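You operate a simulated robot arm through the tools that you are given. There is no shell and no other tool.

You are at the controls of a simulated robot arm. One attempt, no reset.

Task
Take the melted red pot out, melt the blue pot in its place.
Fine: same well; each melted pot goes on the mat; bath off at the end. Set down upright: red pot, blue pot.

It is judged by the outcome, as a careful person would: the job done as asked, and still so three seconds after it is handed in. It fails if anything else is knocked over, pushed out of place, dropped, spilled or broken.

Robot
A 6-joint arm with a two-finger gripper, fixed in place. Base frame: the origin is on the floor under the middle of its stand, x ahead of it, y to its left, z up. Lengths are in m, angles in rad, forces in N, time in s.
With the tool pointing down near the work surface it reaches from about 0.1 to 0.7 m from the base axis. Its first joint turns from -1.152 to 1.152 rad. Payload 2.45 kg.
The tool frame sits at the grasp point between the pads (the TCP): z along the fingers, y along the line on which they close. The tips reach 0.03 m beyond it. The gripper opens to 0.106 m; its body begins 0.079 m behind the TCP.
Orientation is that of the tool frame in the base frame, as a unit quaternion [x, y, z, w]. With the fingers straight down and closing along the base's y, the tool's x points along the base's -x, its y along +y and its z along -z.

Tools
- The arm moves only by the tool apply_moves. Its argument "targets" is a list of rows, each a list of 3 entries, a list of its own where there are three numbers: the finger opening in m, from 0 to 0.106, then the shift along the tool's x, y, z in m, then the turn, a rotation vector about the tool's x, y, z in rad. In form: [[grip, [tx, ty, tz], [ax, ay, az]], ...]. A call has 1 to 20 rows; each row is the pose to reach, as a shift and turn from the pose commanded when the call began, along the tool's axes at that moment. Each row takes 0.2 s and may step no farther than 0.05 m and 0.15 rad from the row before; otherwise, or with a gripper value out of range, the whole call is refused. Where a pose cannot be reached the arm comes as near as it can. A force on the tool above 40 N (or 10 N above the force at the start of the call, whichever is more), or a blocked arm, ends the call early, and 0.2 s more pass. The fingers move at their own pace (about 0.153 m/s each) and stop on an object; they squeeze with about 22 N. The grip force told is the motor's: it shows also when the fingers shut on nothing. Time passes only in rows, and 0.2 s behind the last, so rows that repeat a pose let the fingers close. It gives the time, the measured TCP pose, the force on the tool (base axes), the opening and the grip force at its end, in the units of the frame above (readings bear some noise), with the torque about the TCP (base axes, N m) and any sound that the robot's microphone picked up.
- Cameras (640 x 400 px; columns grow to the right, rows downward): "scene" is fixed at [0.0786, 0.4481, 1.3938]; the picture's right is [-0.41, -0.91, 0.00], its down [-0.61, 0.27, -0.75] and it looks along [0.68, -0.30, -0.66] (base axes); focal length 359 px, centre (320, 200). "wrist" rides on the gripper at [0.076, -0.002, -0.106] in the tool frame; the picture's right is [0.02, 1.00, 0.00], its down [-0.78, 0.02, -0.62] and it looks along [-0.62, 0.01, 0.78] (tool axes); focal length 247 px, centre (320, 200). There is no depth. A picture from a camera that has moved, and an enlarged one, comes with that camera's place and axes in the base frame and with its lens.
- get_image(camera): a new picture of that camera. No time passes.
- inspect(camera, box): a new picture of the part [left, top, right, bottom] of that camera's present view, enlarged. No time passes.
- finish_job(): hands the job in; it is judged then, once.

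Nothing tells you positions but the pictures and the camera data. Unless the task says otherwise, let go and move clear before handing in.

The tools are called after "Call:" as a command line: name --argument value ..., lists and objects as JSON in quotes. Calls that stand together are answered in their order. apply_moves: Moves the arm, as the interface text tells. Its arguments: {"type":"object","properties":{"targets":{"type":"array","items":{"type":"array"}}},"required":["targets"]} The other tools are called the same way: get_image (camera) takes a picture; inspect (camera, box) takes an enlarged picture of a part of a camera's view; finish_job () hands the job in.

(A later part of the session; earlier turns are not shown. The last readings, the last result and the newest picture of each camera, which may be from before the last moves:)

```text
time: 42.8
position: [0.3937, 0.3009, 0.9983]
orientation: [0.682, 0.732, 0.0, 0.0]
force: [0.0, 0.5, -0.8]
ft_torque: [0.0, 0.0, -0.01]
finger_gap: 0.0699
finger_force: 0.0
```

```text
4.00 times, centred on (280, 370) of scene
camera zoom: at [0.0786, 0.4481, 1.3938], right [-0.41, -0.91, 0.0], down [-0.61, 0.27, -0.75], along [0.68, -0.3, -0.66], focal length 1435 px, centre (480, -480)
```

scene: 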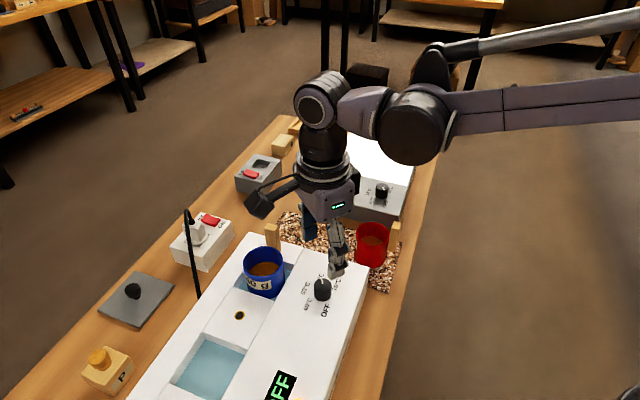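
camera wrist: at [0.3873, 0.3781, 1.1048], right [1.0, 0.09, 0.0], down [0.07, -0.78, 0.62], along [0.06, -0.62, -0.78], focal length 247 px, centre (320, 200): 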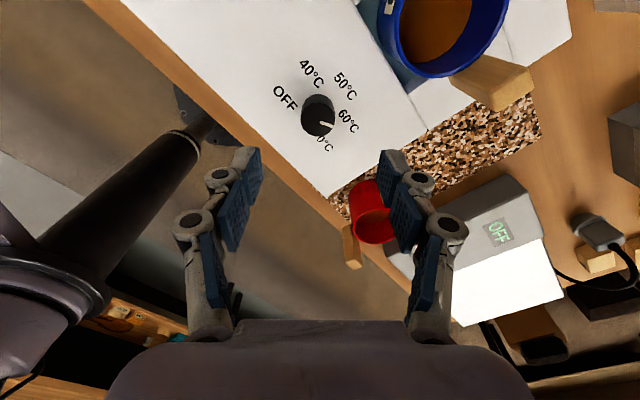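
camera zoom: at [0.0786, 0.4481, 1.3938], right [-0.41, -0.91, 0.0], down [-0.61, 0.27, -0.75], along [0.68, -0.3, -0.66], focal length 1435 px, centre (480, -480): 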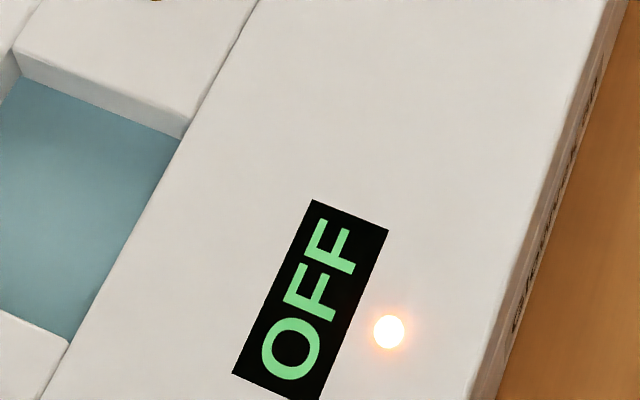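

The blue glue looks slightly more orange again while the lamp stays lit. I'll keep waiting and compare.

Call:
apply_moves --targets '[[0.07, [0, 0, 0], [0, 0, 0]], [0.07, [0, 0, 0], [0, 0, 0]], [0.07, [0, 0, 0], [0, 0, 0]], [0.07, [0, 0, 0], [0, 0, 0]], [0.07, [0, 0, 0], [0, 0, 0]], [0.07, [0, 0, 0], [0, 0, 0]], [0.07, [0, 0, 0], [0, 0, 0]], [0.07, [0, 0, 0], [0, 0, 0]], [0.07, [0, 0, 0], [0, 0, 0]], [0.07, [0, 0, 0], [0, 0, 0]], [0.07, [0, 0, 0], [0, 0, 0]], [0.07, [0, 0, 0], [0, 0, 0]], [0.07, [0, 0, 0], [0, 0, 0]], [0.07, [0, 0, 0], [0, 0, 0]], [0.07, [0, 0, 0], [0, 0, 0]], [0.07, [0, 0, 0], [0, 0, 0]], [0.07, [0, 0, 0], [0, 0, 0]], [0.07, [0, 0, 0], [0, 0, 0]], [0.07, [0, 0, 0], [0, 0, 0]], [0.07, [0, 0, 0], [0, 0, 0]]]'

Call:
apply_moves --targets '[[0.07, [0, 0, 0], [0, 0, 0]], [0.07, [0, 0, 0], [0, 0, 0]], [0.07, [0, 0, 0], [0, 0, 0]], [0.07, [0, 0, 0], [0, 0, 0]], [0.07, [0, 0, 0], [0, 0, 0]], [0.07, [0, 0, 0], [0, 0, 0]], [0.07, [0, 0, 0], [0, 0, 0]], [0.07, [0, 0, 0], [0, 0, 0]], [0.07, [0, 0, 0], [0, 0, 0]], [0.07, [0, 0, 0], [0, 0, 0]], [0.07, [0, 0, 0], [0, 0, 0]], [0.07, [0, 0, 0], [0, 0, 0]], [0.07, [0, 0, 0], [0, 0, 0]], [0.07, [0, 0, 0], [0, 0, 0]], [0.07, [0, 0, 0], [0, 0, 0]], [0.07, [0, 0, 0], [0, 0, 0]], [0.07, [0, 0, 0], [0, 0, 0]], [0.07, [0, 0, 0], [0, 0, 0]], [0.07, [0, 0, 0], [0, 0, 0]], [0.07, [0, 0, 0], [0, 0, 0]]]'

Call:
inspect --camera "scene" --box '[230, 230, 310, 310]'

Call:
inspect --camera "scene" --box '[340, 210, 410, 280]'

Call:
get_image --camera "scene"

```text
time: 47.0
position: [0.3939, 0.3002, 0.9982]
orientation: [0.682, 0.731, 0.0, 0.0]
force: [0.8, 0.7, -1.0]
ft_torque: [0.02, 0.03, 0.0]
finger_gap: 0.0699
finger_force: 0.1
```

```text
time: 51.2
position: [0.3946, 0.3016, 0.9996]
orientation: [0.682, 0.731, 0.0, 0.0]
force: [0.8, -0.4, -0.1]
ft_torque: [0.0, 0.0, 0.03]
finger_gap: 0.0699
finger_force: 0.1
```

```text
5.00 times, centred on (270, 270) of scene
camera zoom: at [0.0786, 0.4481, 1.3938], right [-0.41, -0.91, 0.0], down [-0.61, 0.27, -0.75], along [0.68, -0.3, -0.66], focal length 1793 px, centre (570, -150)
```

zoom: 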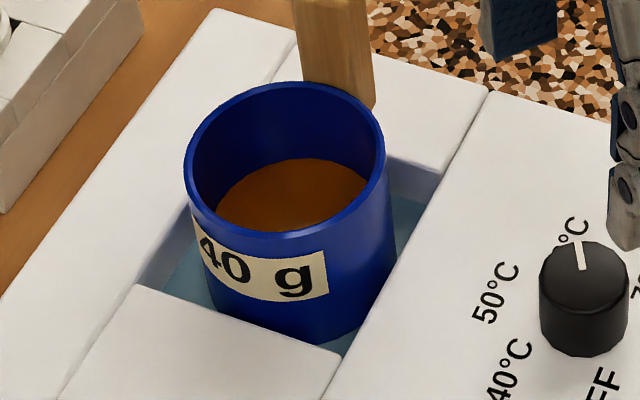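

```text
5.71 times, centred on (375, 245) of scene
camera zoom: at [0.0786, 0.4481, 1.3938], right [-0.41, -0.91, 0.0], down [-0.61, 0.27, -0.75], along [0.68, -0.3, -0.66], focal length 2050 px, centre (6, -57)
```

zoom: 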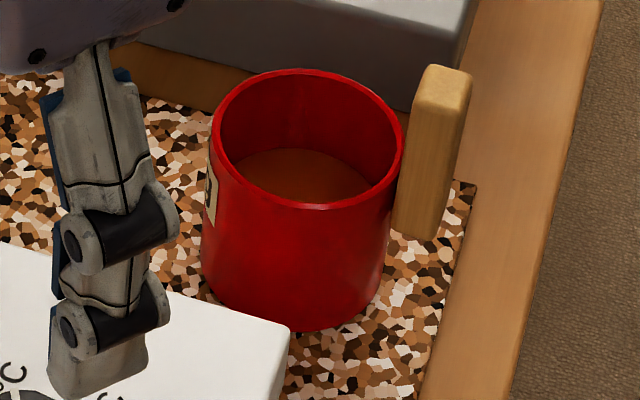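

```text
taken
```

scene: 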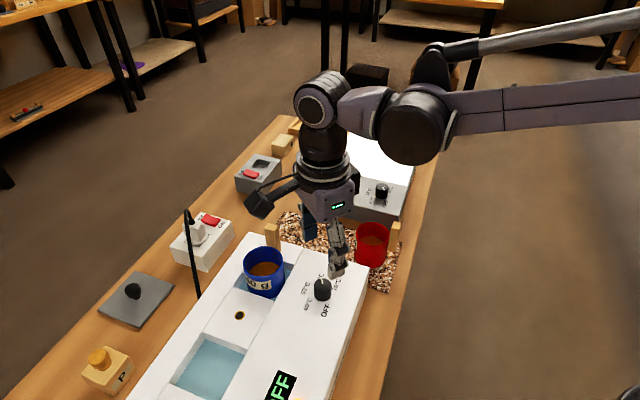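

The colour has been stable for over 8 s and now matches the melted red pot's orange-brown, so blue looks melted. I'll move back over the blue pot, matching the earlier grasp angle, and compare both pots from above.

Call:
apply_moves --targets '[[0.08, [0, 0, -0.03], [0, 0, 0]], [0.106, [0.01, 0.012, -0.06], [0, 0, -0.13]], [0.106, [0.025, 0.03, -0.07], [0, 0, -0.26]], [0.106, [0.04, 0.045, -0.07], [0, 0, -0.4]], [0.106, [0.055, 0.06, -0.07], [0, 0, -0.54]], [0.106, [0.065, 0.07, -0.07], [0, 0, -0.68]], [0.106, [0.0717, 0.0786, -0.06], [0, 0, -0.801]], [0.106, [0.0717, 0.0786, -0.06], [0, 0, -0.801]]]'

Call:
get_image --camera "wrist"

Call:
get_image --camera "scene"

```text
time: 53.0
position: [0.468, 0.3782, 1.0578]
orientation: [0.341, 0.94, 0.0, 0.0]
force: [-0.2, 0.6, 0.0]
ft_torque: [0.01, 0.04, 0.01]
finger_gap: 0.106
finger_force: 0.0
```

```text
taken
camera wrist: at [0.4088, 0.4274, 1.1651], right [0.63, 0.78, 0.0], down [0.61, -0.49, 0.62], along [0.48, -0.39, -0.78], focal length 247 px, centre (320, 200)
```

wrist: 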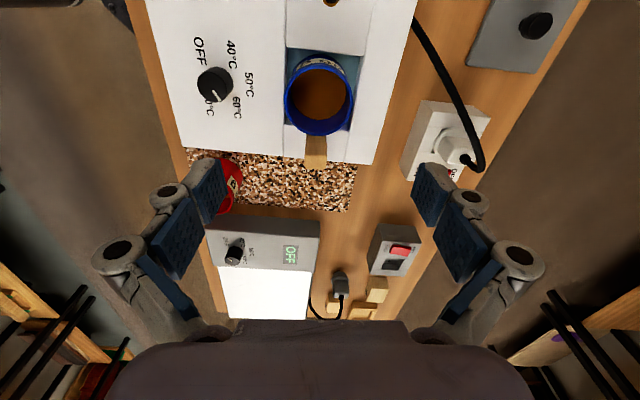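

```text
taken
```

scene: 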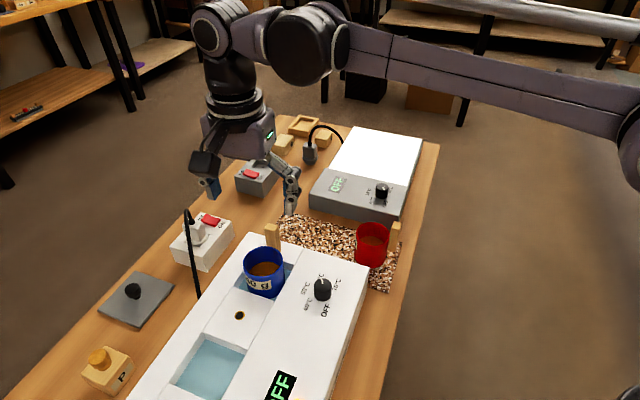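

Call:
inspect --camera "wrist" --box '[270, 30, 370, 180]'

Call:
inspect --camera "scene" --box '[235, 215, 405, 310]'

```text
2.67 times, centred on (320, 105) of wrist
camera zoom: at [0.4088, 0.4274, 1.1651], right [0.63, 0.78, 0.0], down [0.61, -0.49, 0.62], along [0.48, -0.39, -0.78], focal length 659 px, centre (320, 453)
```

zoom: 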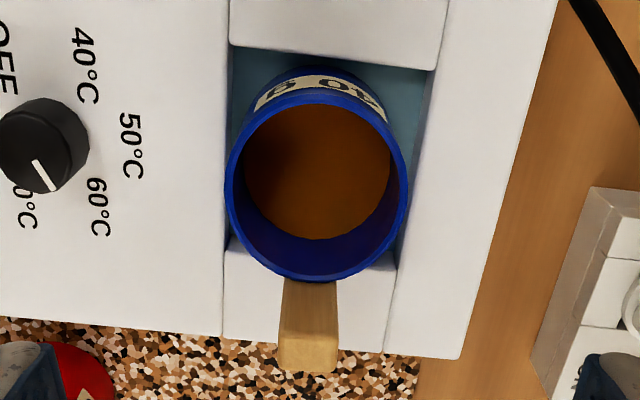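

```text
3.76 times, centred on (320, 262) of scene
camera zoom: at [0.0786, 0.4481, 1.3938], right [-0.41, -0.91, 0.0], down [-0.61, 0.27, -0.75], along [0.68, -0.3, -0.66], focal length 1350 px, centre (320, -35)
```

zoom: 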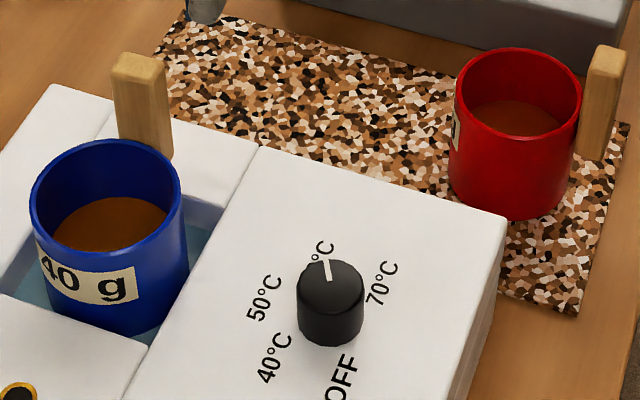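

Both glues look the same melted orange-brown. I'll descend around the blue pot and grip it as before.

Call:
apply_moves --targets '[[0.106, [0.002, -0.001, 0.02], [0, 0, 0]], [0.106, [0.002, -0.001, 0.055], [0, 0, 0]], [0.106, [0.002, -0.001, 0.09], [0, 0, 0]], [0.106, [0.002, -0.001, 0.12], [0, 0, 0]], [0.106, [0.002, -0.001, 0.135], [0, 0, 0]], [0.106, [0.002, -0.001, 0.147], [0, 0, 0]], [0.106, [0.002, -0.001, 0.147], [0, 0, 0]]]'

Call:
get_image --camera "wrist"

Call:
inspect --camera "scene" --box '[200, 200, 340, 310]'

```text
time: 54.6
position: [0.4655, 0.3791, 0.9111]
orientation: [0.342, 0.94, -0.001, 0.0]
force: [-0.7, -0.3, -0.8]
ft_torque: [-0.01, 0.0, 0.0]
finger_gap: 0.106
finger_force: 0.1
```

```text
taken
camera wrist: at [0.4059, 0.4274, 1.0176], right [0.63, 0.78, 0.0], down [0.61, -0.49, 0.62], along [0.48, -0.39, -0.78], focal length 247 px, centre (320, 200)
```

wrist: 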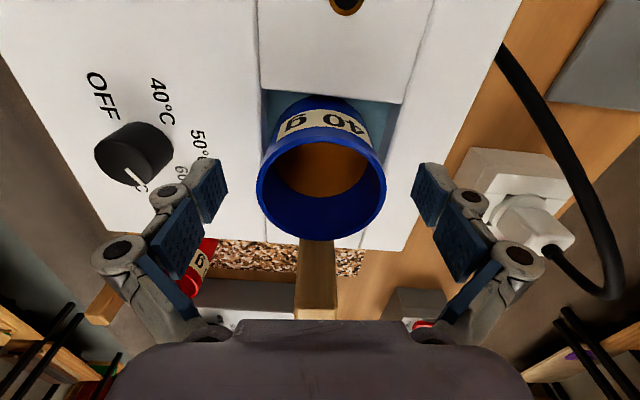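

```text
3.64 times, centred on (270, 255) of scene
camera zoom: at [0.0786, 0.4481, 1.3938], right [-0.41, -0.91, 0.0], down [-0.61, 0.27, -0.75], along [0.68, -0.3, -0.66], focal length 1304 px, centre (502, 0)
```

zoom: 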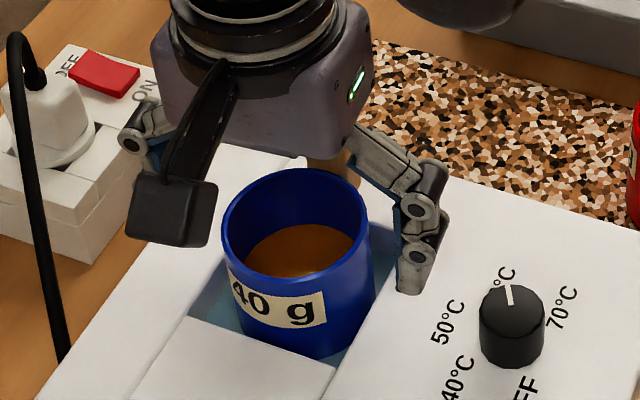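

The blue glue is now glossy and clearly melted, and the fingers straddle the pot. I'll close and lift gently.

Call:
apply_moves --targets '[[0.075, [0, 0, 0.001], [0, 0, 0]], [0.055, [0, 0, 0.001], [0, 0, 0]], [0.045, [0, 0, 0.001], [0, 0, 0]], [0.045, [0, 0, 0.001], [0, 0, 0]]]'

Call:
apply_moves --targets '[[0.045, [0, 0, -0.005], [0, 0, 0]], [0.045, [0, 0, -0.015], [0, 0, 0]], [0.045, [0, 0, -0.03], [0, 0, 0]], [0.045, [0, 0, -0.048], [0, 0, 0]], [0.045, [0, 0, -0.066], [0, 0, 0]], [0.045, [0, 0, -0.084], [0, 0, 0]], [0.045, [0, 0, -0.097], [0, 0, 0]], [0.045, [0, 0, -0.103], [0, 0, 0]]]'

Call:
get_image --camera "scene"

Call:
get_image --camera "wrist"

```text
time: 55.6
position: [0.4656, 0.3801, 0.9107]
orientation: [0.342, 0.94, -0.001, -0.001]
force: [1.0, 0.9, 5.0]
ft_torque: [0.17, -0.06, -0.05]
finger_gap: 0.0648
finger_force: 21.8
```

```text
time: 57.4
position: [0.4654, 0.3789, 1.0132]
orientation: [0.343, 0.939, 0.001, 0.0]
force: [-0.6, 0.6, -1.7]
ft_torque: [0.02, 0.01, 0.02]
finger_gap: 0.0645
finger_force: 22.0
```

```text
taken
```

scene: 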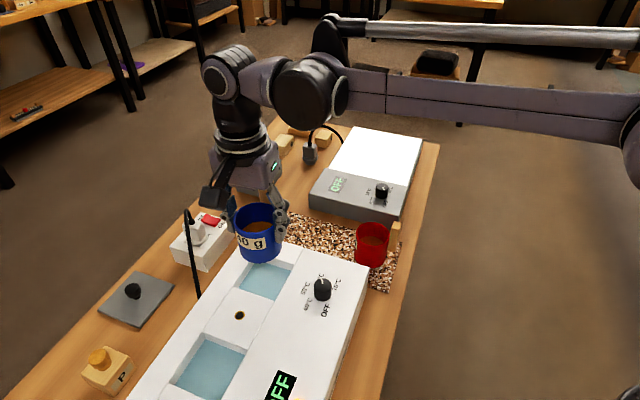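

```text
taken
camera wrist: at [0.4061, 0.4276, 1.1205], right [0.63, 0.78, 0.0], down [0.61, -0.49, 0.62], along [0.48, -0.39, -0.78], focal length 247 px, centre (320, 200)
```

wrist: 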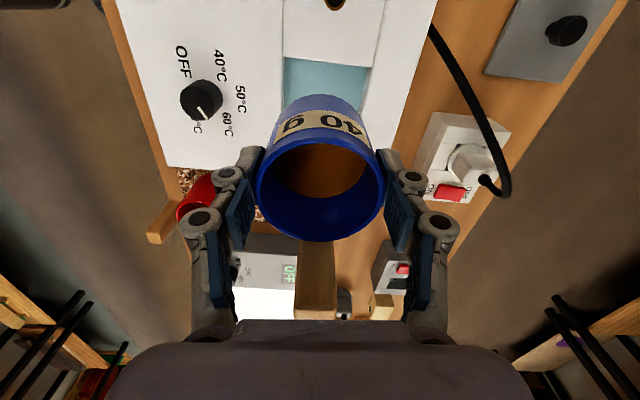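

The blue pot is out and level. I'll carry it back to its place on the mat, keeping its distance from the red pot.

Call:
apply_moves --targets '[[0.045, [-0.007, -0.001, 0], [0, 0, 0]], [0.045, [-0.021, -0.003, 0], [0, 0, 0]], [0.045, [-0.041, -0.006, 0], [0, 0, 0]], [0.045, [-0.063, -0.009, 0], [0, 0, 0]], [0.045, [-0.087, -0.012, 0], [0, 0, 0]], [0.045, [-0.111, -0.015, 0], [0, 0, 0]], [0.045, [-0.134, -0.018, 0], [0, 0, 0]], [0.045, [-0.151, -0.02, 0], [0, 0, 0]], [0.045, [-0.1605, -0.0214, 0], [0, 0, 0]], [0.045, [-0.1605, -0.0214, 0], [0, 0, 0]]]'

Call:
get_image --camera "wrist"

Call:
get_image --camera "scene"

```text
time: 59.6
position: [0.5761, 0.2594, 1.0131]
orientation: [0.342, 0.94, -0.001, 0.0]
force: [-0.4, -0.2, -1.5]
ft_torque: [0.03, 0.03, -0.02]
finger_gap: 0.0645
finger_force: 22.4
```

```text
taken
camera wrist: at [0.5158, 0.3076, 1.1196], right [0.63, 0.78, 0.0], down [0.61, -0.49, 0.62], along [0.48, -0.39, -0.78], focal length 247 px, centre (320, 200)
```

wrist: 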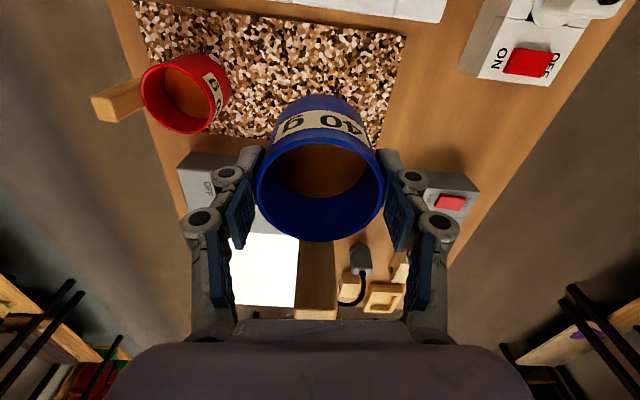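

```text
taken
```

scene: 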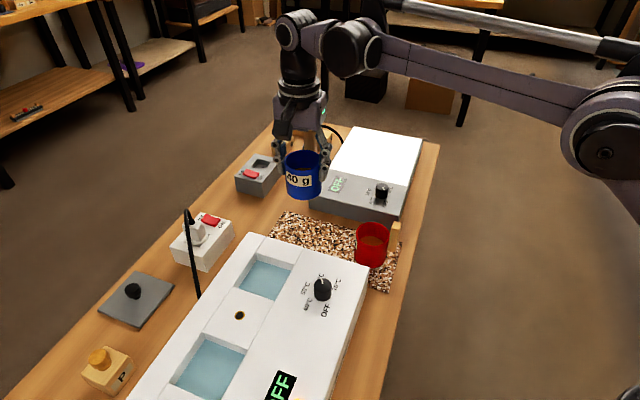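

It's above its original spot. I'll lower to about 8 mm above the mat, then feel for contact.

Call:
apply_moves --targets '[[0.045, [0.002, 0, 0.01], [0, 0, 0]], [0.045, [0.003, 0, 0.03], [0, 0, 0]], [0.045, [0.003, 0, 0.055], [0, 0, 0]], [0.045, [0.003, 0, 0.08], [0, 0, 0]], [0.045, [0.003, 0, 0.105], [0, 0, 0]], [0.045, [0.003, 0, 0.125], [0, 0, 0]], [0.045, [0.003, 0, 0.138], [0, 0, 0]], [0.045, [0.003, 0, 0.145], [0, 0, 0]], [0.045, [0.003, 0, 0.145], [0, 0, 0]]]'

Call:
inspect --camera "scene" --box '[250, 170, 410, 290]'

```text
time: 61.6
position: [0.5722, 0.261, 0.8685]
orientation: [0.343, 0.939, 0.0, 0.0]
force: [0.4, 0.1, -1.6]
ft_torque: [0.01, 0.01, 0.01]
finger_gap: 0.0642
finger_force: 21.9
```

```text
3.33 times, centred on (330, 230) of scene
camera zoom: at [0.0787, 0.4481, 1.3938], right [-0.41, -0.91, 0.0], down [-0.61, 0.27, -0.75], along [0.68, -0.3, -0.66], focal length 1196 px, centre (287, 100)
```

zoom: 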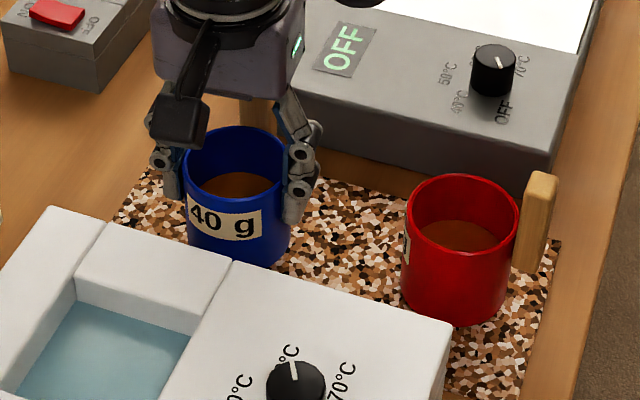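

Call:
apply_moves --targets '[[0.045, [0, 0, 0.002], [0, 0, 0]], [0.045, [0, 0, 0.005], [0, 0, 0]], [0.045, [0, 0, 0.005], [0, 0, 0]]]'

Call:
apply_moves --targets '[[0.045, [0, 0, 0.001], [0, 0, 0]], [0.045, [0, 0, 0.0015], [0, 0, 0]], [0.045, [0, 0, 0.0015], [0, 0, 0]]]'

```text
time: 62.4
position: [0.5725, 0.2627, 0.8643]
orientation: [0.343, 0.939, 0.0, 0.0]
force: [0.0, -0.6, -0.8]
ft_torque: [0.01, 0.02, 0.0]
finger_gap: 0.0644
finger_force: 21.7
```

```text
time: 63.2
position: [0.5725, 0.261, 0.8629]
orientation: [0.343, 0.939, 0.0, -0.001]
force: [-0.6, -0.4, -1.4]
ft_torque: [0.02, -0.03, 0.02]
finger_gap: 0.0645
finger_force: 21.6
```

No contact yet at z ≈ 0.862, so I'll continue in small steps.

Call:
apply_moves --targets '[[0.045, [0, 0, 0.001], [0, 0, 0]], [0.045, [0, 0, 0.0015], [0, 0, 0]], [0.045, [0, 0, 0.0015], [0, 0, 0]]]'

Call:
apply_moves --targets '[[0.045, [0, 0, 0.001], [0, 0, 0]], [0.045, [0, 0, 0.001], [0, 0, 0]]]'

```text
time: 64.0
position: [0.5721, 0.2621, 0.8611]
orientation: [0.343, 0.94, 0.001, 0.0]
force: [0.2, -1.2, 0.9]
ft_torque: [0.01, -0.06, 0.03]
finger_gap: 0.0642
finger_force: 22.1
```

```text
time: 64.6
position: [0.5725, 0.2606, 0.8603]
orientation: [0.343, 0.94, 0.0, 0.0]
force: [0.0, 1.1, 17.1]
ft_torque: [0.04, -0.09, -0.11]
finger_gap: 0.064
finger_force: 21.8
```

Contact at z ≈ 0.860 (17 N). I'll ease back 1 mm and release.

Call:
apply_moves --targets '[[0.045, [0, 0, -0.0008], [0, 0, 0]], [0.045, [0, 0, -0.0008], [0, 0, 0]]]'

Call:
apply_moves --targets '[[0.07, [0, 0, -0.0003], [0, 0, 0]], [0.085, [0, 0, -0.0003], [0, 0, 0]], [0.085, [0, 0, -0.0003], [0, 0, 0]]]'

Call:
get_image --camera "wrist"

Call:
inspect --camera "scene" --box '[250, 170, 410, 290]'

```text
time: 65.2
position: [0.5725, 0.2606, 0.8611]
orientation: [0.342, 0.94, 0.0, 0.0]
force: [1.1, 1.9, 11.8]
ft_torque: [0.12, -0.1, -0.04]
finger_gap: 0.0642
finger_force: 22.2
```

```text
time: 66.0
position: [0.5724, 0.2605, 0.8611]
orientation: [0.343, 0.939, 0.0, 0.001]
force: [0.5, -0.2, 0.9]
ft_torque: [-0.02, 0.02, -0.02]
finger_gap: 0.0851
finger_force: 0.1
```

```text
taken
camera wrist: at [0.5131, 0.3096, 0.9675], right [0.63, 0.78, 0.0], down [0.61, -0.49, 0.62], along [0.48, -0.39, -0.78], focal length 247 px, centre (320, 200)
```

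wrist: 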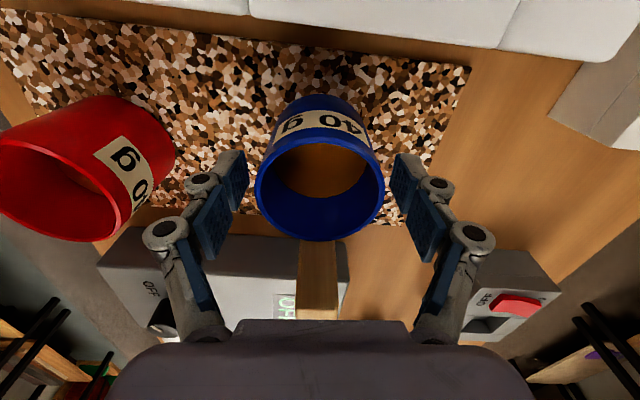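

```text
3.33 times, centred on (330, 230) of scene
camera zoom: at [0.0786, 0.4481, 1.3938], right [-0.41, -0.91, 0.0], down [-0.61, 0.27, -0.75], along [0.68, -0.3, -0.66], focal length 1196 px, centre (287, 100)
```

zoom: 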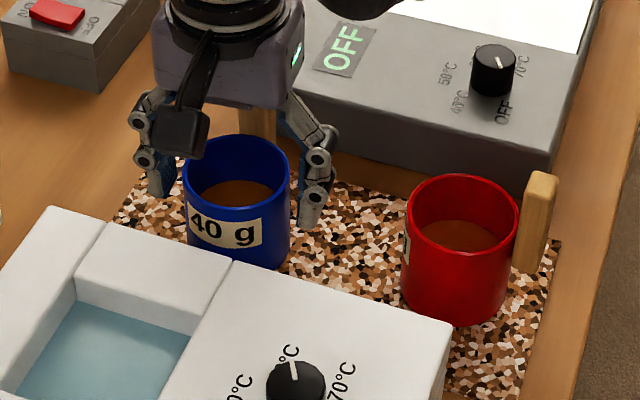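

Both melted pots now stand on the mat. I'll rise clear and return above the dial, fingers at the same starting angle, to turn it back to OFF.

Call:
apply_moves --targets '[[0.085, [0, 0, -0.02], [0, 0, 0]], [0.085, [0, 0, -0.06], [0, 0, 0]], [0.085, [0, 0, -0.105], [0, 0, 0]], [0.085, [0, 0, -0.14], [0, 0, 0]], [0.07, [0.02, -0.011, -0.14], [0, 0, 0.1]], [0.07, [0.045, -0.024, -0.14], [0, 0, 0.22]], [0.07, [0.07, -0.037, -0.14], [0, 0, 0.34]], [0.07, [0.095, -0.05, -0.14], [0, 0, 0.46]], [0.07, [0.12, -0.063, -0.14], [0, 0, 0.58]], [0.07, [0.142, -0.075, -0.14], [0, 0, 0.7]], [0.07, [0.1623, -0.0859, -0.14], [0, 0, 0.82]], [0.07, [0.1623, -0.0859, -0.14], [0, 0, 0.82]]]'

Call:
get_image --camera "wrist"

Call:
get_image --camera "scene"

Call:
inspect --camera "wrist" --box '[260, 50, 380, 160]'

```text
time: 68.6
position: [0.3927, 0.3004, 1.0008]
orientation: [0.69, 0.724, 0.0, 0.0]
force: [0.3, 0.2, -0.4]
ft_torque: [0.02, 0.0, -0.02]
finger_gap: 0.0701
finger_force: 0.0
```

```text
taken
camera wrist: at [0.3875, 0.3774, 1.1078], right [1.0, 0.07, 0.0], down [0.06, -0.78, 0.62], along [0.04, -0.62, -0.78], focal length 247 px, centre (320, 200)
```

wrist: 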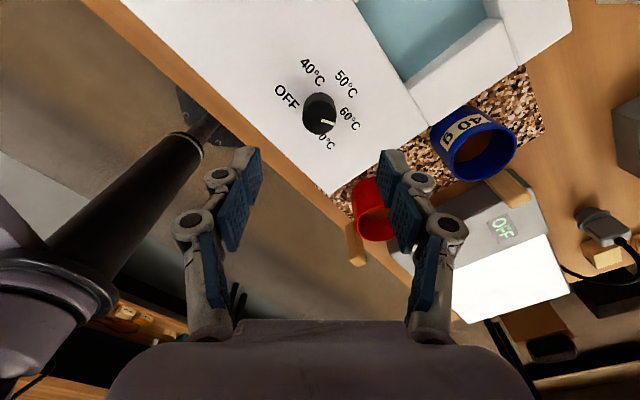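

```text
taken
```

scene: 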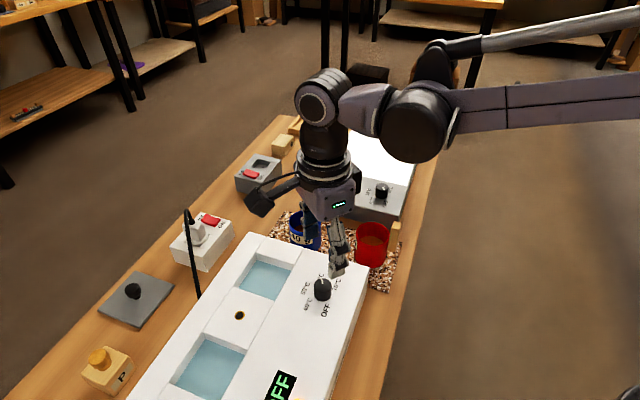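

```text
3.64 times, centred on (320, 105) of wrist
camera zoom: at [0.3875, 0.3774, 1.1078], right [1.0, 0.07, 0.0], down [0.06, -0.78, 0.62], along [0.04, -0.62, -0.78], focal length 898 px, centre (320, 546)
```

zoom: 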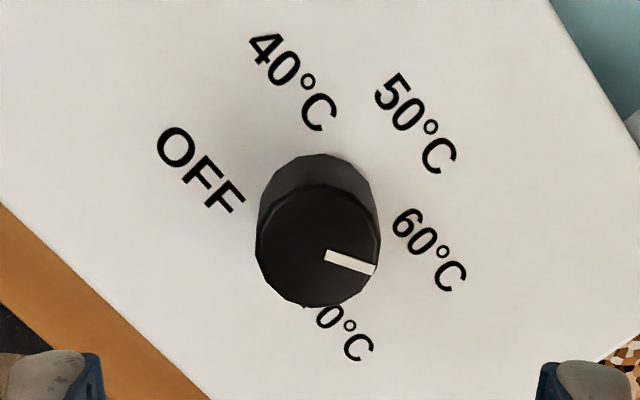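

The knob is centred between the fingers. I'll descend so the pads cover its upper part, with the tips a few millimetres above the deck, and grip it.

Call:
apply_moves --targets '[[0.065, [0, 0, 0.02], [0, 0, 0]], [0.06, [0, 0, 0.05], [0, 0, 0]], [0.06, [0, 0, 0.075], [0, 0, 0]], [0.06, [0, 0, 0.09], [0, 0, 0]], [0.06, [0, 0, 0.09], [0, 0, 0]]]'

Call:
get_image --camera "wrist"

Call:
inspect --camera "scene" --box '[260, 220, 400, 330]'

```text
time: 69.8
position: [0.3944, 0.2999, 0.9112]
orientation: [0.689, 0.725, -0.001, 0.0]
force: [0.4, 0.0, -0.3]
ft_torque: [-0.02, -0.04, -0.02]
finger_gap: 0.0597
finger_force: 0.2
```

```text
taken
camera wrist: at [0.3874, 0.3769, 1.0175], right [1.0, 0.07, 0.0], down [0.06, -0.78, 0.62], along [0.05, -0.62, -0.78], focal length 247 px, centre (320, 200)
```

wrist: 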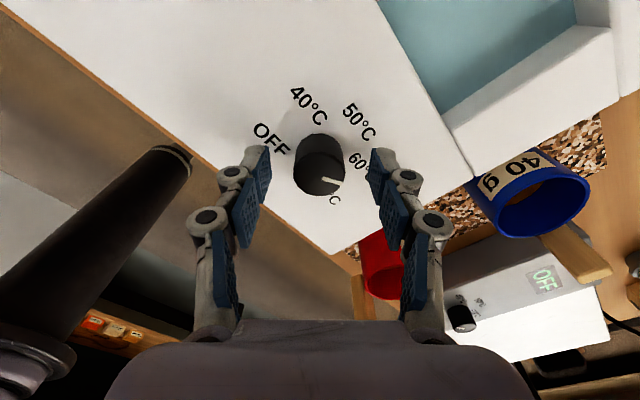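

```text
3.64 times, centred on (330, 275) of scene
camera zoom: at [0.0786, 0.4481, 1.3938], right [-0.41, -0.91, 0.0], down [-0.61, 0.27, -0.75], along [0.68, -0.3, -0.66], focal length 1304 px, centre (284, -73)
```

zoom: 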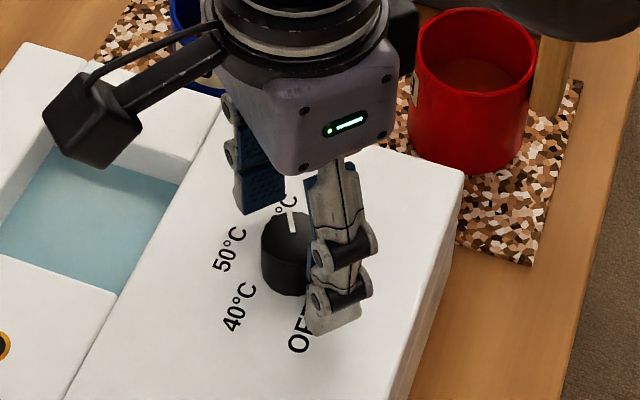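

Call:
apply_moves --targets '[[0.04, [0, 0, 0], [0, 0, 0]], [0.02, [0, 0, 0], [0, 0, 0]], [0.02, [0, 0, 0], [0, 0, 0]]]'

Call:
get_image --camera "wrist"

```text
time: 70.6
position: [0.3925, 0.3001, 0.9109]
orientation: [0.689, 0.725, 0.0, 0.0]
force: [-4.8, -1.4, 0.6]
ft_torque: [-0.06, 0.12, 0.02]
finger_gap: 0.0288
finger_force: 45.2
```

```text
taken
camera wrist: at [0.387, 0.3769, 1.0178], right [1.0, 0.07, 0.0], down [0.06, -0.78, 0.62], along [0.04, -0.62, -0.78], focal length 247 px, centre (320, 200)
```

wrist: 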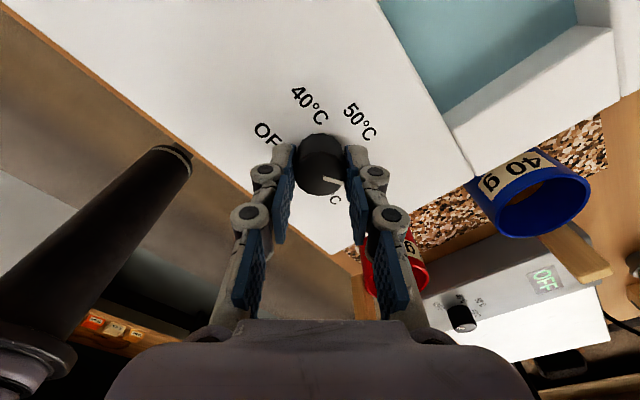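

The knob is gripped. I'll turn it counter-clockwise (60→50→40→OFF), starting with a small part to confirm it follows.

Call:
apply_moves --targets '[[0.02, [0, 0, 0], [0, 0, -0.12]], [0.02, [0, 0, 0], [0, 0, -0.25]], [0.02, [0, 0, 0], [0, 0, -0.38]], [0.02, [0, 0, 0], [0, 0, -0.52]]]'

Call:
get_image --camera "wrist"

Call:
inspect --camera "scene" --box '[260, 220, 400, 330]'

```text
time: 71.6
position: [0.3916, 0.2995, 0.9105]
orientation: [0.478, 0.879, 0.0, 0.0]
force: [-7.1, 0.1, 1.3]
ft_torque: [-0.4, 0.1, 0.0]
finger_gap: 0.0289
finger_force: 45.2
```

```text
taken
camera wrist: at [0.3499, 0.364, 1.0178], right [0.83, 0.56, 0.0], down [0.44, -0.65, 0.62], along [0.35, -0.51, -0.78], focal length 247 px, centre (320, 200)
```

wrist: 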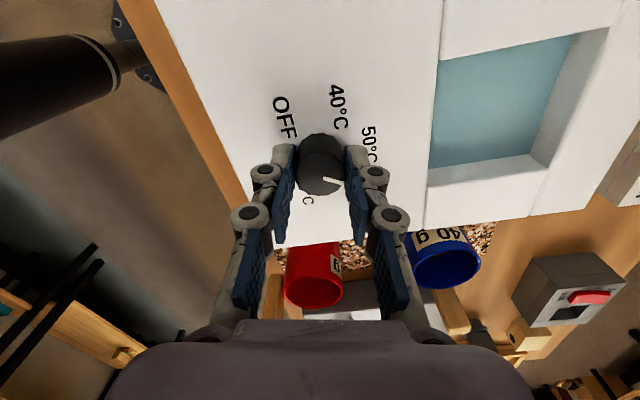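

```text
3.64 times, centred on (330, 275) of scene
camera zoom: at [0.0784, 0.4481, 1.3938], right [-0.41, -0.91, 0.0], down [-0.61, 0.27, -0.75], along [0.68, -0.3, -0.66], focal length 1304 px, centre (284, -73)
```

zoom: 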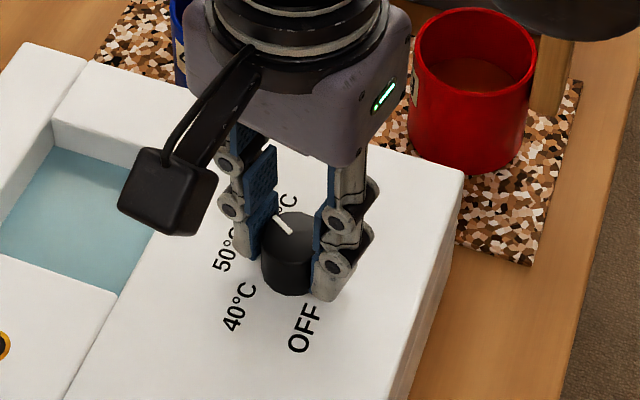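

The pointer turns with the fingers. I'll continue towards OFF in stages.

Call:
apply_moves --targets '[[0.02, [0.0002, -0.0003, 0], [0, 0, -0.14]], [0.02, [0.0003, -0.0004, 0], [0, 0, -0.28]], [0.02, [0.0003, -0.0004, 0], [0, 0, -0.42]], [0.02, [0.0003, -0.0004, 0], [0, 0, -0.56]], [0.02, [0.0003, -0.0004, 0], [0, 0, -0.7]], [0.02, [0.0003, -0.0004, 0], [0, 0, -0.84]], [0.02, [0.0003, -0.0004, 0], [0, 0, -0.98]], [0.02, [0.0003, -0.0004, 0], [0, 0, -1.12]], [0.02, [0.0003, -0.0004, 0], [0, 0, -1.26]]]'

Call:
get_image --camera "wrist"

Call:
get_image --camera "scene"

```text
time: 73.6
position: [0.3933, 0.3006, 0.9109]
orientation: [-0.131, 0.991, 0.0, 0.001]
force: [4.3, 10.7, 17.7]
ft_torque: [0.32, 0.34, -0.01]
finger_gap: 0.0289
finger_force: 45.1
```

```text
taken
camera wrist: at [0.3195, 0.2799, 1.0176], right [-0.28, 0.96, 0.0], down [0.75, 0.22, 0.62], along [0.6, 0.18, -0.78], focal length 247 px, centre (320, 200)
```

wrist: 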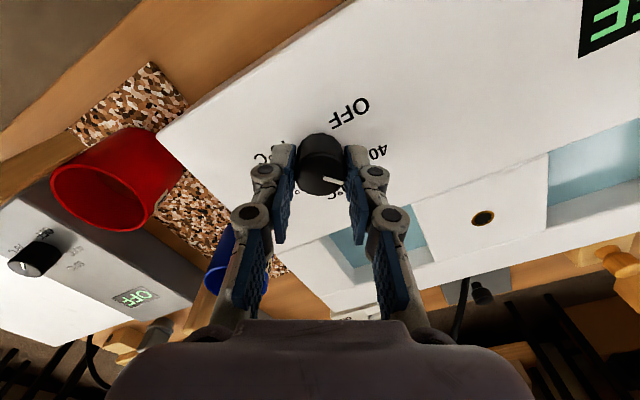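

```text
taken
```

scene: 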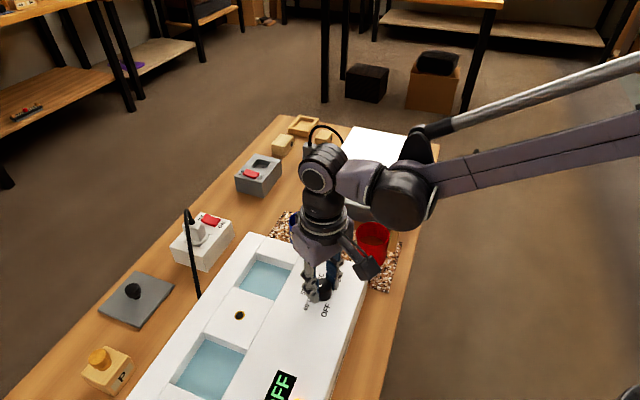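

Side and vertical forces have built up a little on the knob, so I'll open and regrip here to relieve them before continuing.

Call:
apply_moves --targets '[[0.05, [0, 0, 0], [0, 0, 0]], [0.05, [0, 0, 0], [0, 0, 0]]]'

Call:
inspect --camera "wrist" --box '[230, 80, 410, 220]'

Call:
inspect --camera "scene" --box '[260, 240, 400, 340]'

```text
time: 74.2
position: [0.3936, 0.3008, 0.9113]
orientation: [-0.13, 0.992, 0.0, 0.001]
force: [-0.1, 0.2, 0.2]
ft_torque: [-0.02, 0.02, 0.01]
finger_gap: 0.05
finger_force: 0.0
```

```text
2.86 times, centred on (320, 150) of wrist
camera zoom: at [0.3194, 0.2795, 1.0174], right [-0.28, 0.96, 0.0], down [0.75, 0.22, 0.62], along [0.6, 0.17, -0.78], focal length 706 px, centre (320, 343)
```

zoom: 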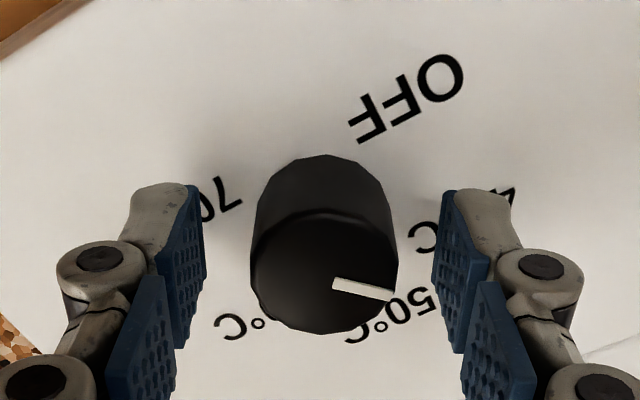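

```text
4.00 times, centred on (330, 290) of scene
camera zoom: at [0.0786, 0.4481, 1.3938], right [-0.41, -0.91, 0.0], down [-0.61, 0.27, -0.75], along [0.68, -0.3, -0.66], focal length 1435 px, centre (280, -160)
```

zoom: 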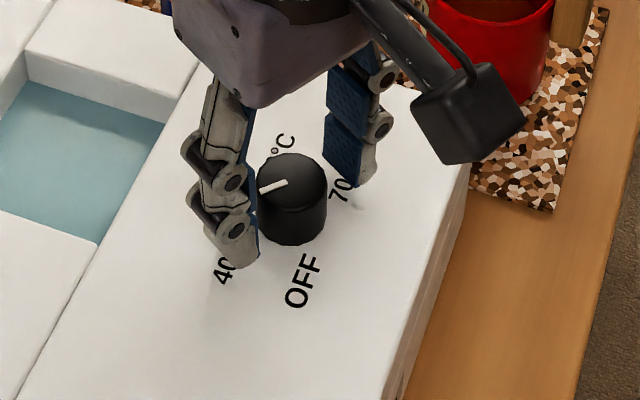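

The knob now points between 50 and 40. I'll regrip and carry on turning towards OFF.

Call:
apply_moves --targets '[[0.03, [0, 0, 0], [0, 0, 0]], [0.02, [0, 0, 0], [0, 0, 0]], [0.02, [0, 0, 0], [0, 0, 0]], [0.02, [0, 0, 0], [0, 0, -0.12]], [0.02, [0, 0, 0], [0, 0, -0.25]], [0.02, [0, 0, 0], [0, 0, -0.38]], [0.02, [0, 0, 0], [0, 0, -0.51]], [0.02, [0, 0, 0], [0, 0, -0.64]]]'

Call:
inspect --camera "wrist" --box '[230, 80, 410, 220]'

Call:
get_image --camera "scene"

```text
time: 76.0
position: [0.3937, 0.3016, 0.9115]
orientation: [-0.437, 0.9, 0.0, 0.0]
force: [0.7, 14.7, 7.1]
ft_torque: [-0.48, 0.78, -0.02]
finger_gap: 0.0287
finger_force: 44.8
```

```text
2.86 times, centred on (320, 150) of wrist
camera zoom: at [0.3466, 0.2402, 1.0174], right [-0.8, 0.6, 0.0], down [0.47, 0.62, 0.62], along [0.37, 0.5, -0.78], focal length 706 px, centre (320, 343)
```

zoom: 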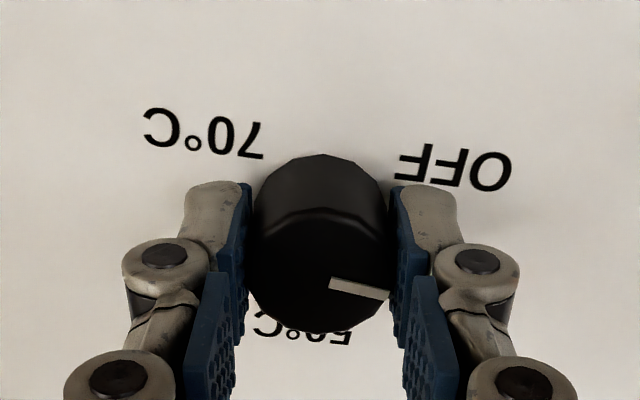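

```text
taken
```

scene: 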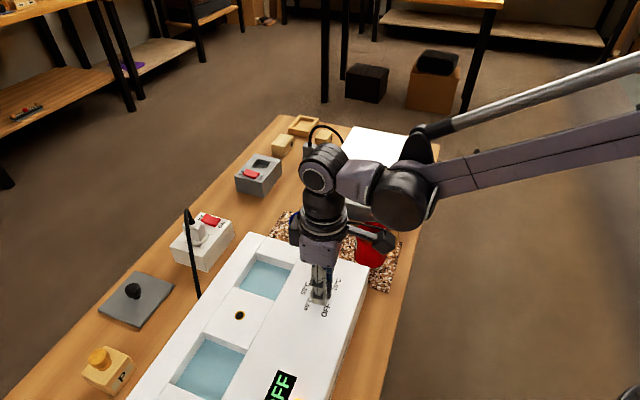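

Call:
apply_moves --targets '[[0.05, [0, 0, 0], [0, 0, 0]], [0.05, [0, 0, 0], [0, 0, 0]]]'

Call:
inspect --camera "wrist" --box '[230, 80, 410, 220]'

Call:
inspect --camera "scene" --box '[260, 240, 400, 340]'

Call:
inspect --camera "scene" --box '[200, 340, 360, 400]'

```text
time: 76.6
position: [0.3934, 0.2994, 0.9111]
orientation: [-0.435, 0.9, 0.0, -0.001]
force: [0.2, 0.3, -0.6]
ft_torque: [-0.01, -0.02, -0.02]
finger_gap: 0.0499
finger_force: 0.0
```

```text
2.86 times, centred on (320, 150) of wrist
camera zoom: at [0.3466, 0.239, 1.0173], right [-0.8, 0.6, 0.0], down [0.47, 0.62, 0.62], along [0.38, 0.49, -0.78], focal length 706 px, centre (320, 343)
```

zoom: 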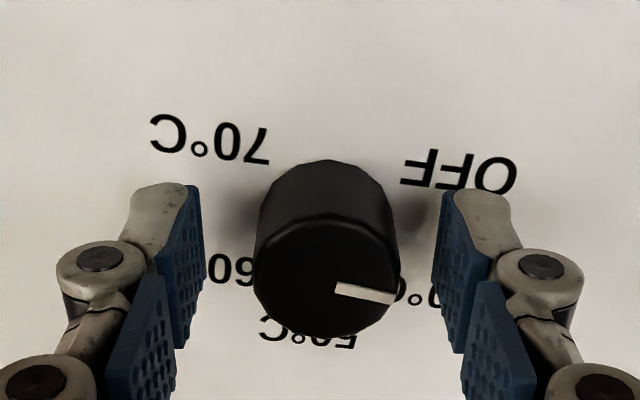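

```text
4.00 times, centred on (330, 290) of scene
camera zoom: at [0.0786, 0.4481, 1.3938], right [-0.41, -0.91, 0.0], down [-0.61, 0.27, -0.75], along [0.68, -0.3, -0.66], focal length 1435 px, centre (280, -160)
```

zoom: 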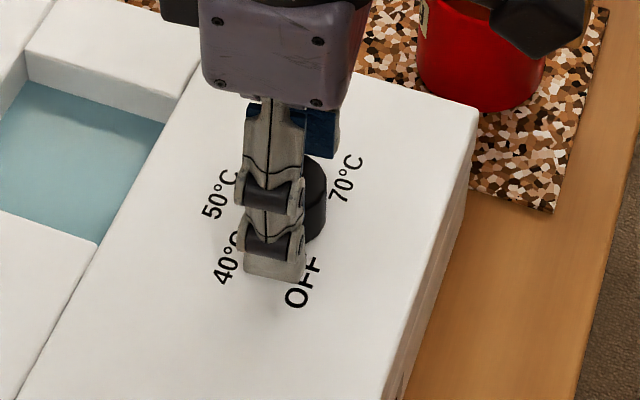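

```text
4.00 times, centred on (280, 370) of scene
camera zoom: at [0.0786, 0.4481, 1.3938], right [-0.41, -0.91, 0.0], down [-0.61, 0.27, -0.75], along [0.68, -0.3, -0.66], focal length 1435 px, centre (480, -480)
```

zoom: 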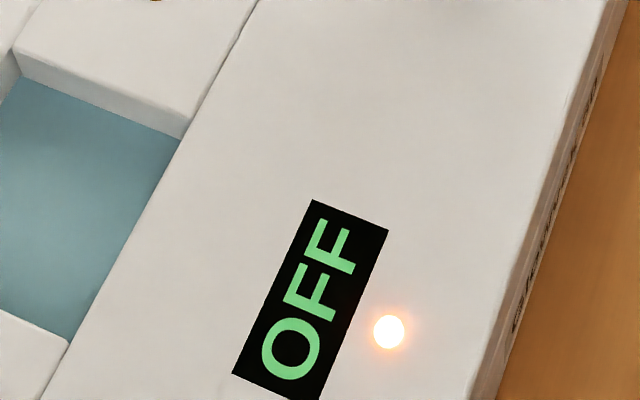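

The lamp is still lit with the pointer a bit past 40. I'll recentre by about 2 mm on the knob axis, regrip and complete the turn to OFF.

Call:
apply_moves --targets '[[0.05, [-0.002, 0.0012, 0], [0, 0, 0]], [0.03, [-0.002, 0.0012, 0], [0, 0, 0]], [0.02, [-0.002, 0.0012, 0], [0, 0, 0]], [0.02, [-0.002, 0.0012, 0], [0, 0, 0]], [0.02, [-0.002, 0.0012, 0], [0, 0, -0.12]], [0.02, [-0.002, 0.0012, 0], [0, 0, -0.24]], [0.02, [-0.002, 0.0012, 0], [0, 0, -0.36]], [0.02, [-0.002, 0.0012, 0], [0, 0, -0.48]], [0.02, [-0.002, 0.0012, 0], [0, 0, -0.6]]]'

Call:
inspect --camera "wrist" --box '[230, 80, 410, 220]'

Call:
inspect --camera "scene" --box '[200, 340, 360, 400]'

Call:
inspect --camera "scene" --box '[260, 240, 400, 340]'

```text
time: 78.6
position: [0.3924, 0.3018, 0.9099]
orientation: [-0.682, 0.731, 0.0, 0.0]
force: [-1.2, -4.8, 0.3]
ft_torque: [0.02, -0.08, -0.01]
finger_gap: 0.0286
finger_force: 45.0
```

```text
2.86 times, centred on (320, 150) of wrist
camera zoom: at [0.3891, 0.2264, 1.0172], right [-1.0, 0.05, 0.0], down [0.04, 0.78, 0.62], along [0.03, 0.62, -0.78], focal length 706 px, centre (320, 343)
```

zoom: 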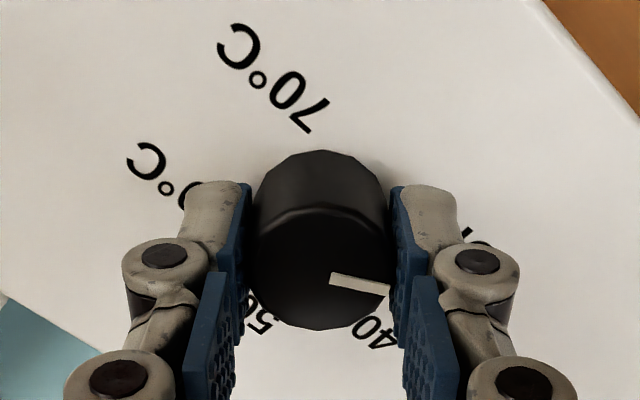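

```text
4.00 times, centred on (280, 370) of scene
camera zoom: at [0.0786, 0.4479, 1.3939], right [-0.41, -0.91, 0.0], down [-0.61, 0.27, -0.75], along [0.68, -0.3, -0.66], focal length 1435 px, centre (480, -480)
```

zoom: 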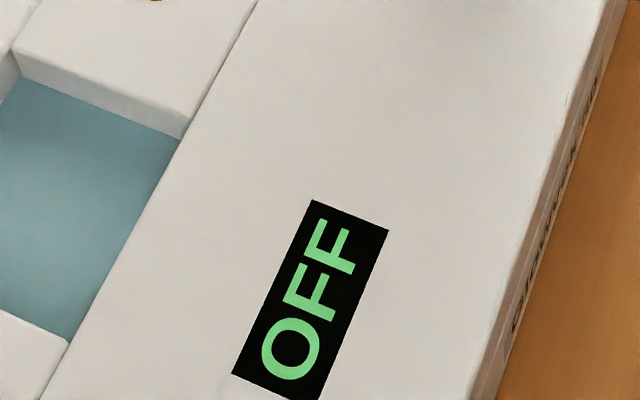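

```text
4.00 times, centred on (330, 290) of scene
camera zoom: at [0.0786, 0.4479, 1.3939], right [-0.41, -0.91, 0.0], down [-0.61, 0.27, -0.75], along [0.68, -0.3, -0.66], focal length 1435 px, centre (280, -160)
```

zoom: 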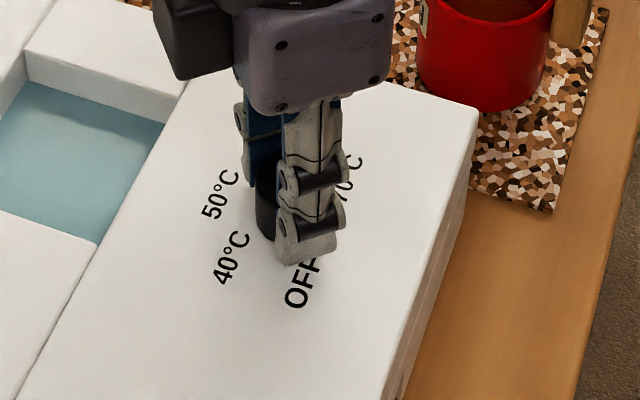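

The lamp has gone out and the pointer is at OFF. I'll nudge it a touch further to sit squarely, then release and rise clear.

Call:
apply_moves --targets '[[0.02, [0, 0, 0], [0, 0, -0.025]], [0.02, [0, 0, 0], [0, 0, -0.05]]]'

Call:
apply_moves --targets '[[0.05, [0, 0, 0], [0, 0, -0.05]], [0.06, [0, 0, 0], [0, 0, -0.05]], [0.06, [0, 0, 0], [0, 0, -0.05]], [0.06, [0, 0, -0.03], [0, 0, -0.05]], [0.06, [0, 0, -0.07], [0, 0, -0.05]], [0.06, [0, 0, -0.11], [0, 0, -0.05]], [0.06, [0, 0, -0.13], [0, 0, -0.05]]]'

Call:
get_image --camera "wrist"

Call:
get_image --camera "scene"

Call:
inspect --camera "wrist" --box '[250, 30, 390, 150]'

```text
time: 79.2
position: [0.3918, 0.302, 0.9116]
orientation: [-0.7, 0.714, 0.0, 0.0]
force: [-4.1, -1.9, 3.0]
ft_torque: [-0.74, 0.1, -0.3]
finger_gap: 0.0289
finger_force: 44.4
```

```text
time: 80.8
position: [0.3926, 0.304, 1.0408]
orientation: [0.717, -0.697, 0.0, 0.0]
force: [0.2, -0.5, -0.4]
ft_torque: [-0.01, -0.02, 0.0]
finger_gap: 0.0601
finger_force: 0.1
```

```text
taken
camera wrist: at [0.3965, 0.2274, 1.1475], right [-1.0, -0.05, 0.0], down [-0.04, 0.78, 0.62], along [-0.03, 0.62, -0.78], focal length 247 px, centre (320, 200)
```

wrist: 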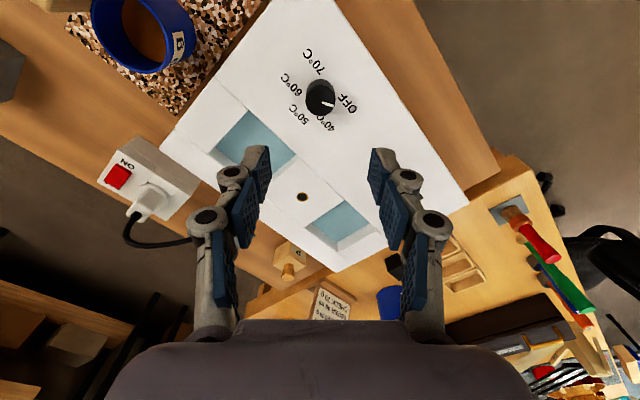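

```text
taken
```

scene: 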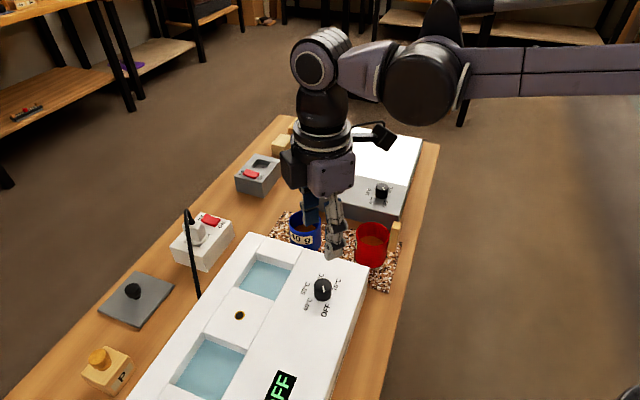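

```text
3.33 times, centred on (320, 90) of wrist
camera zoom: at [0.3965, 0.2274, 1.1475], right [-1.0, -0.05, 0.0], down [-0.04, 0.78, 0.62], along [-0.03, 0.62, -0.78], focal length 823 px, centre (320, 567)
```

zoom: 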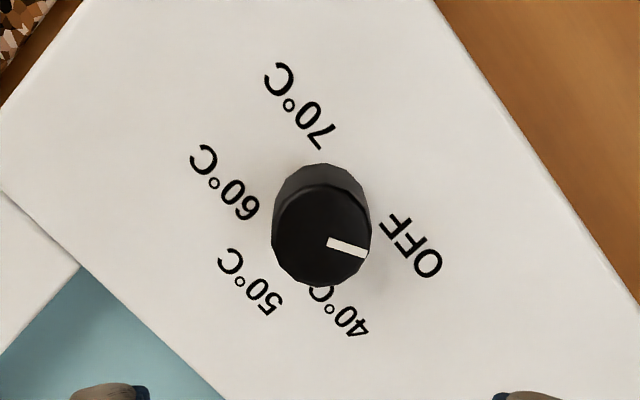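

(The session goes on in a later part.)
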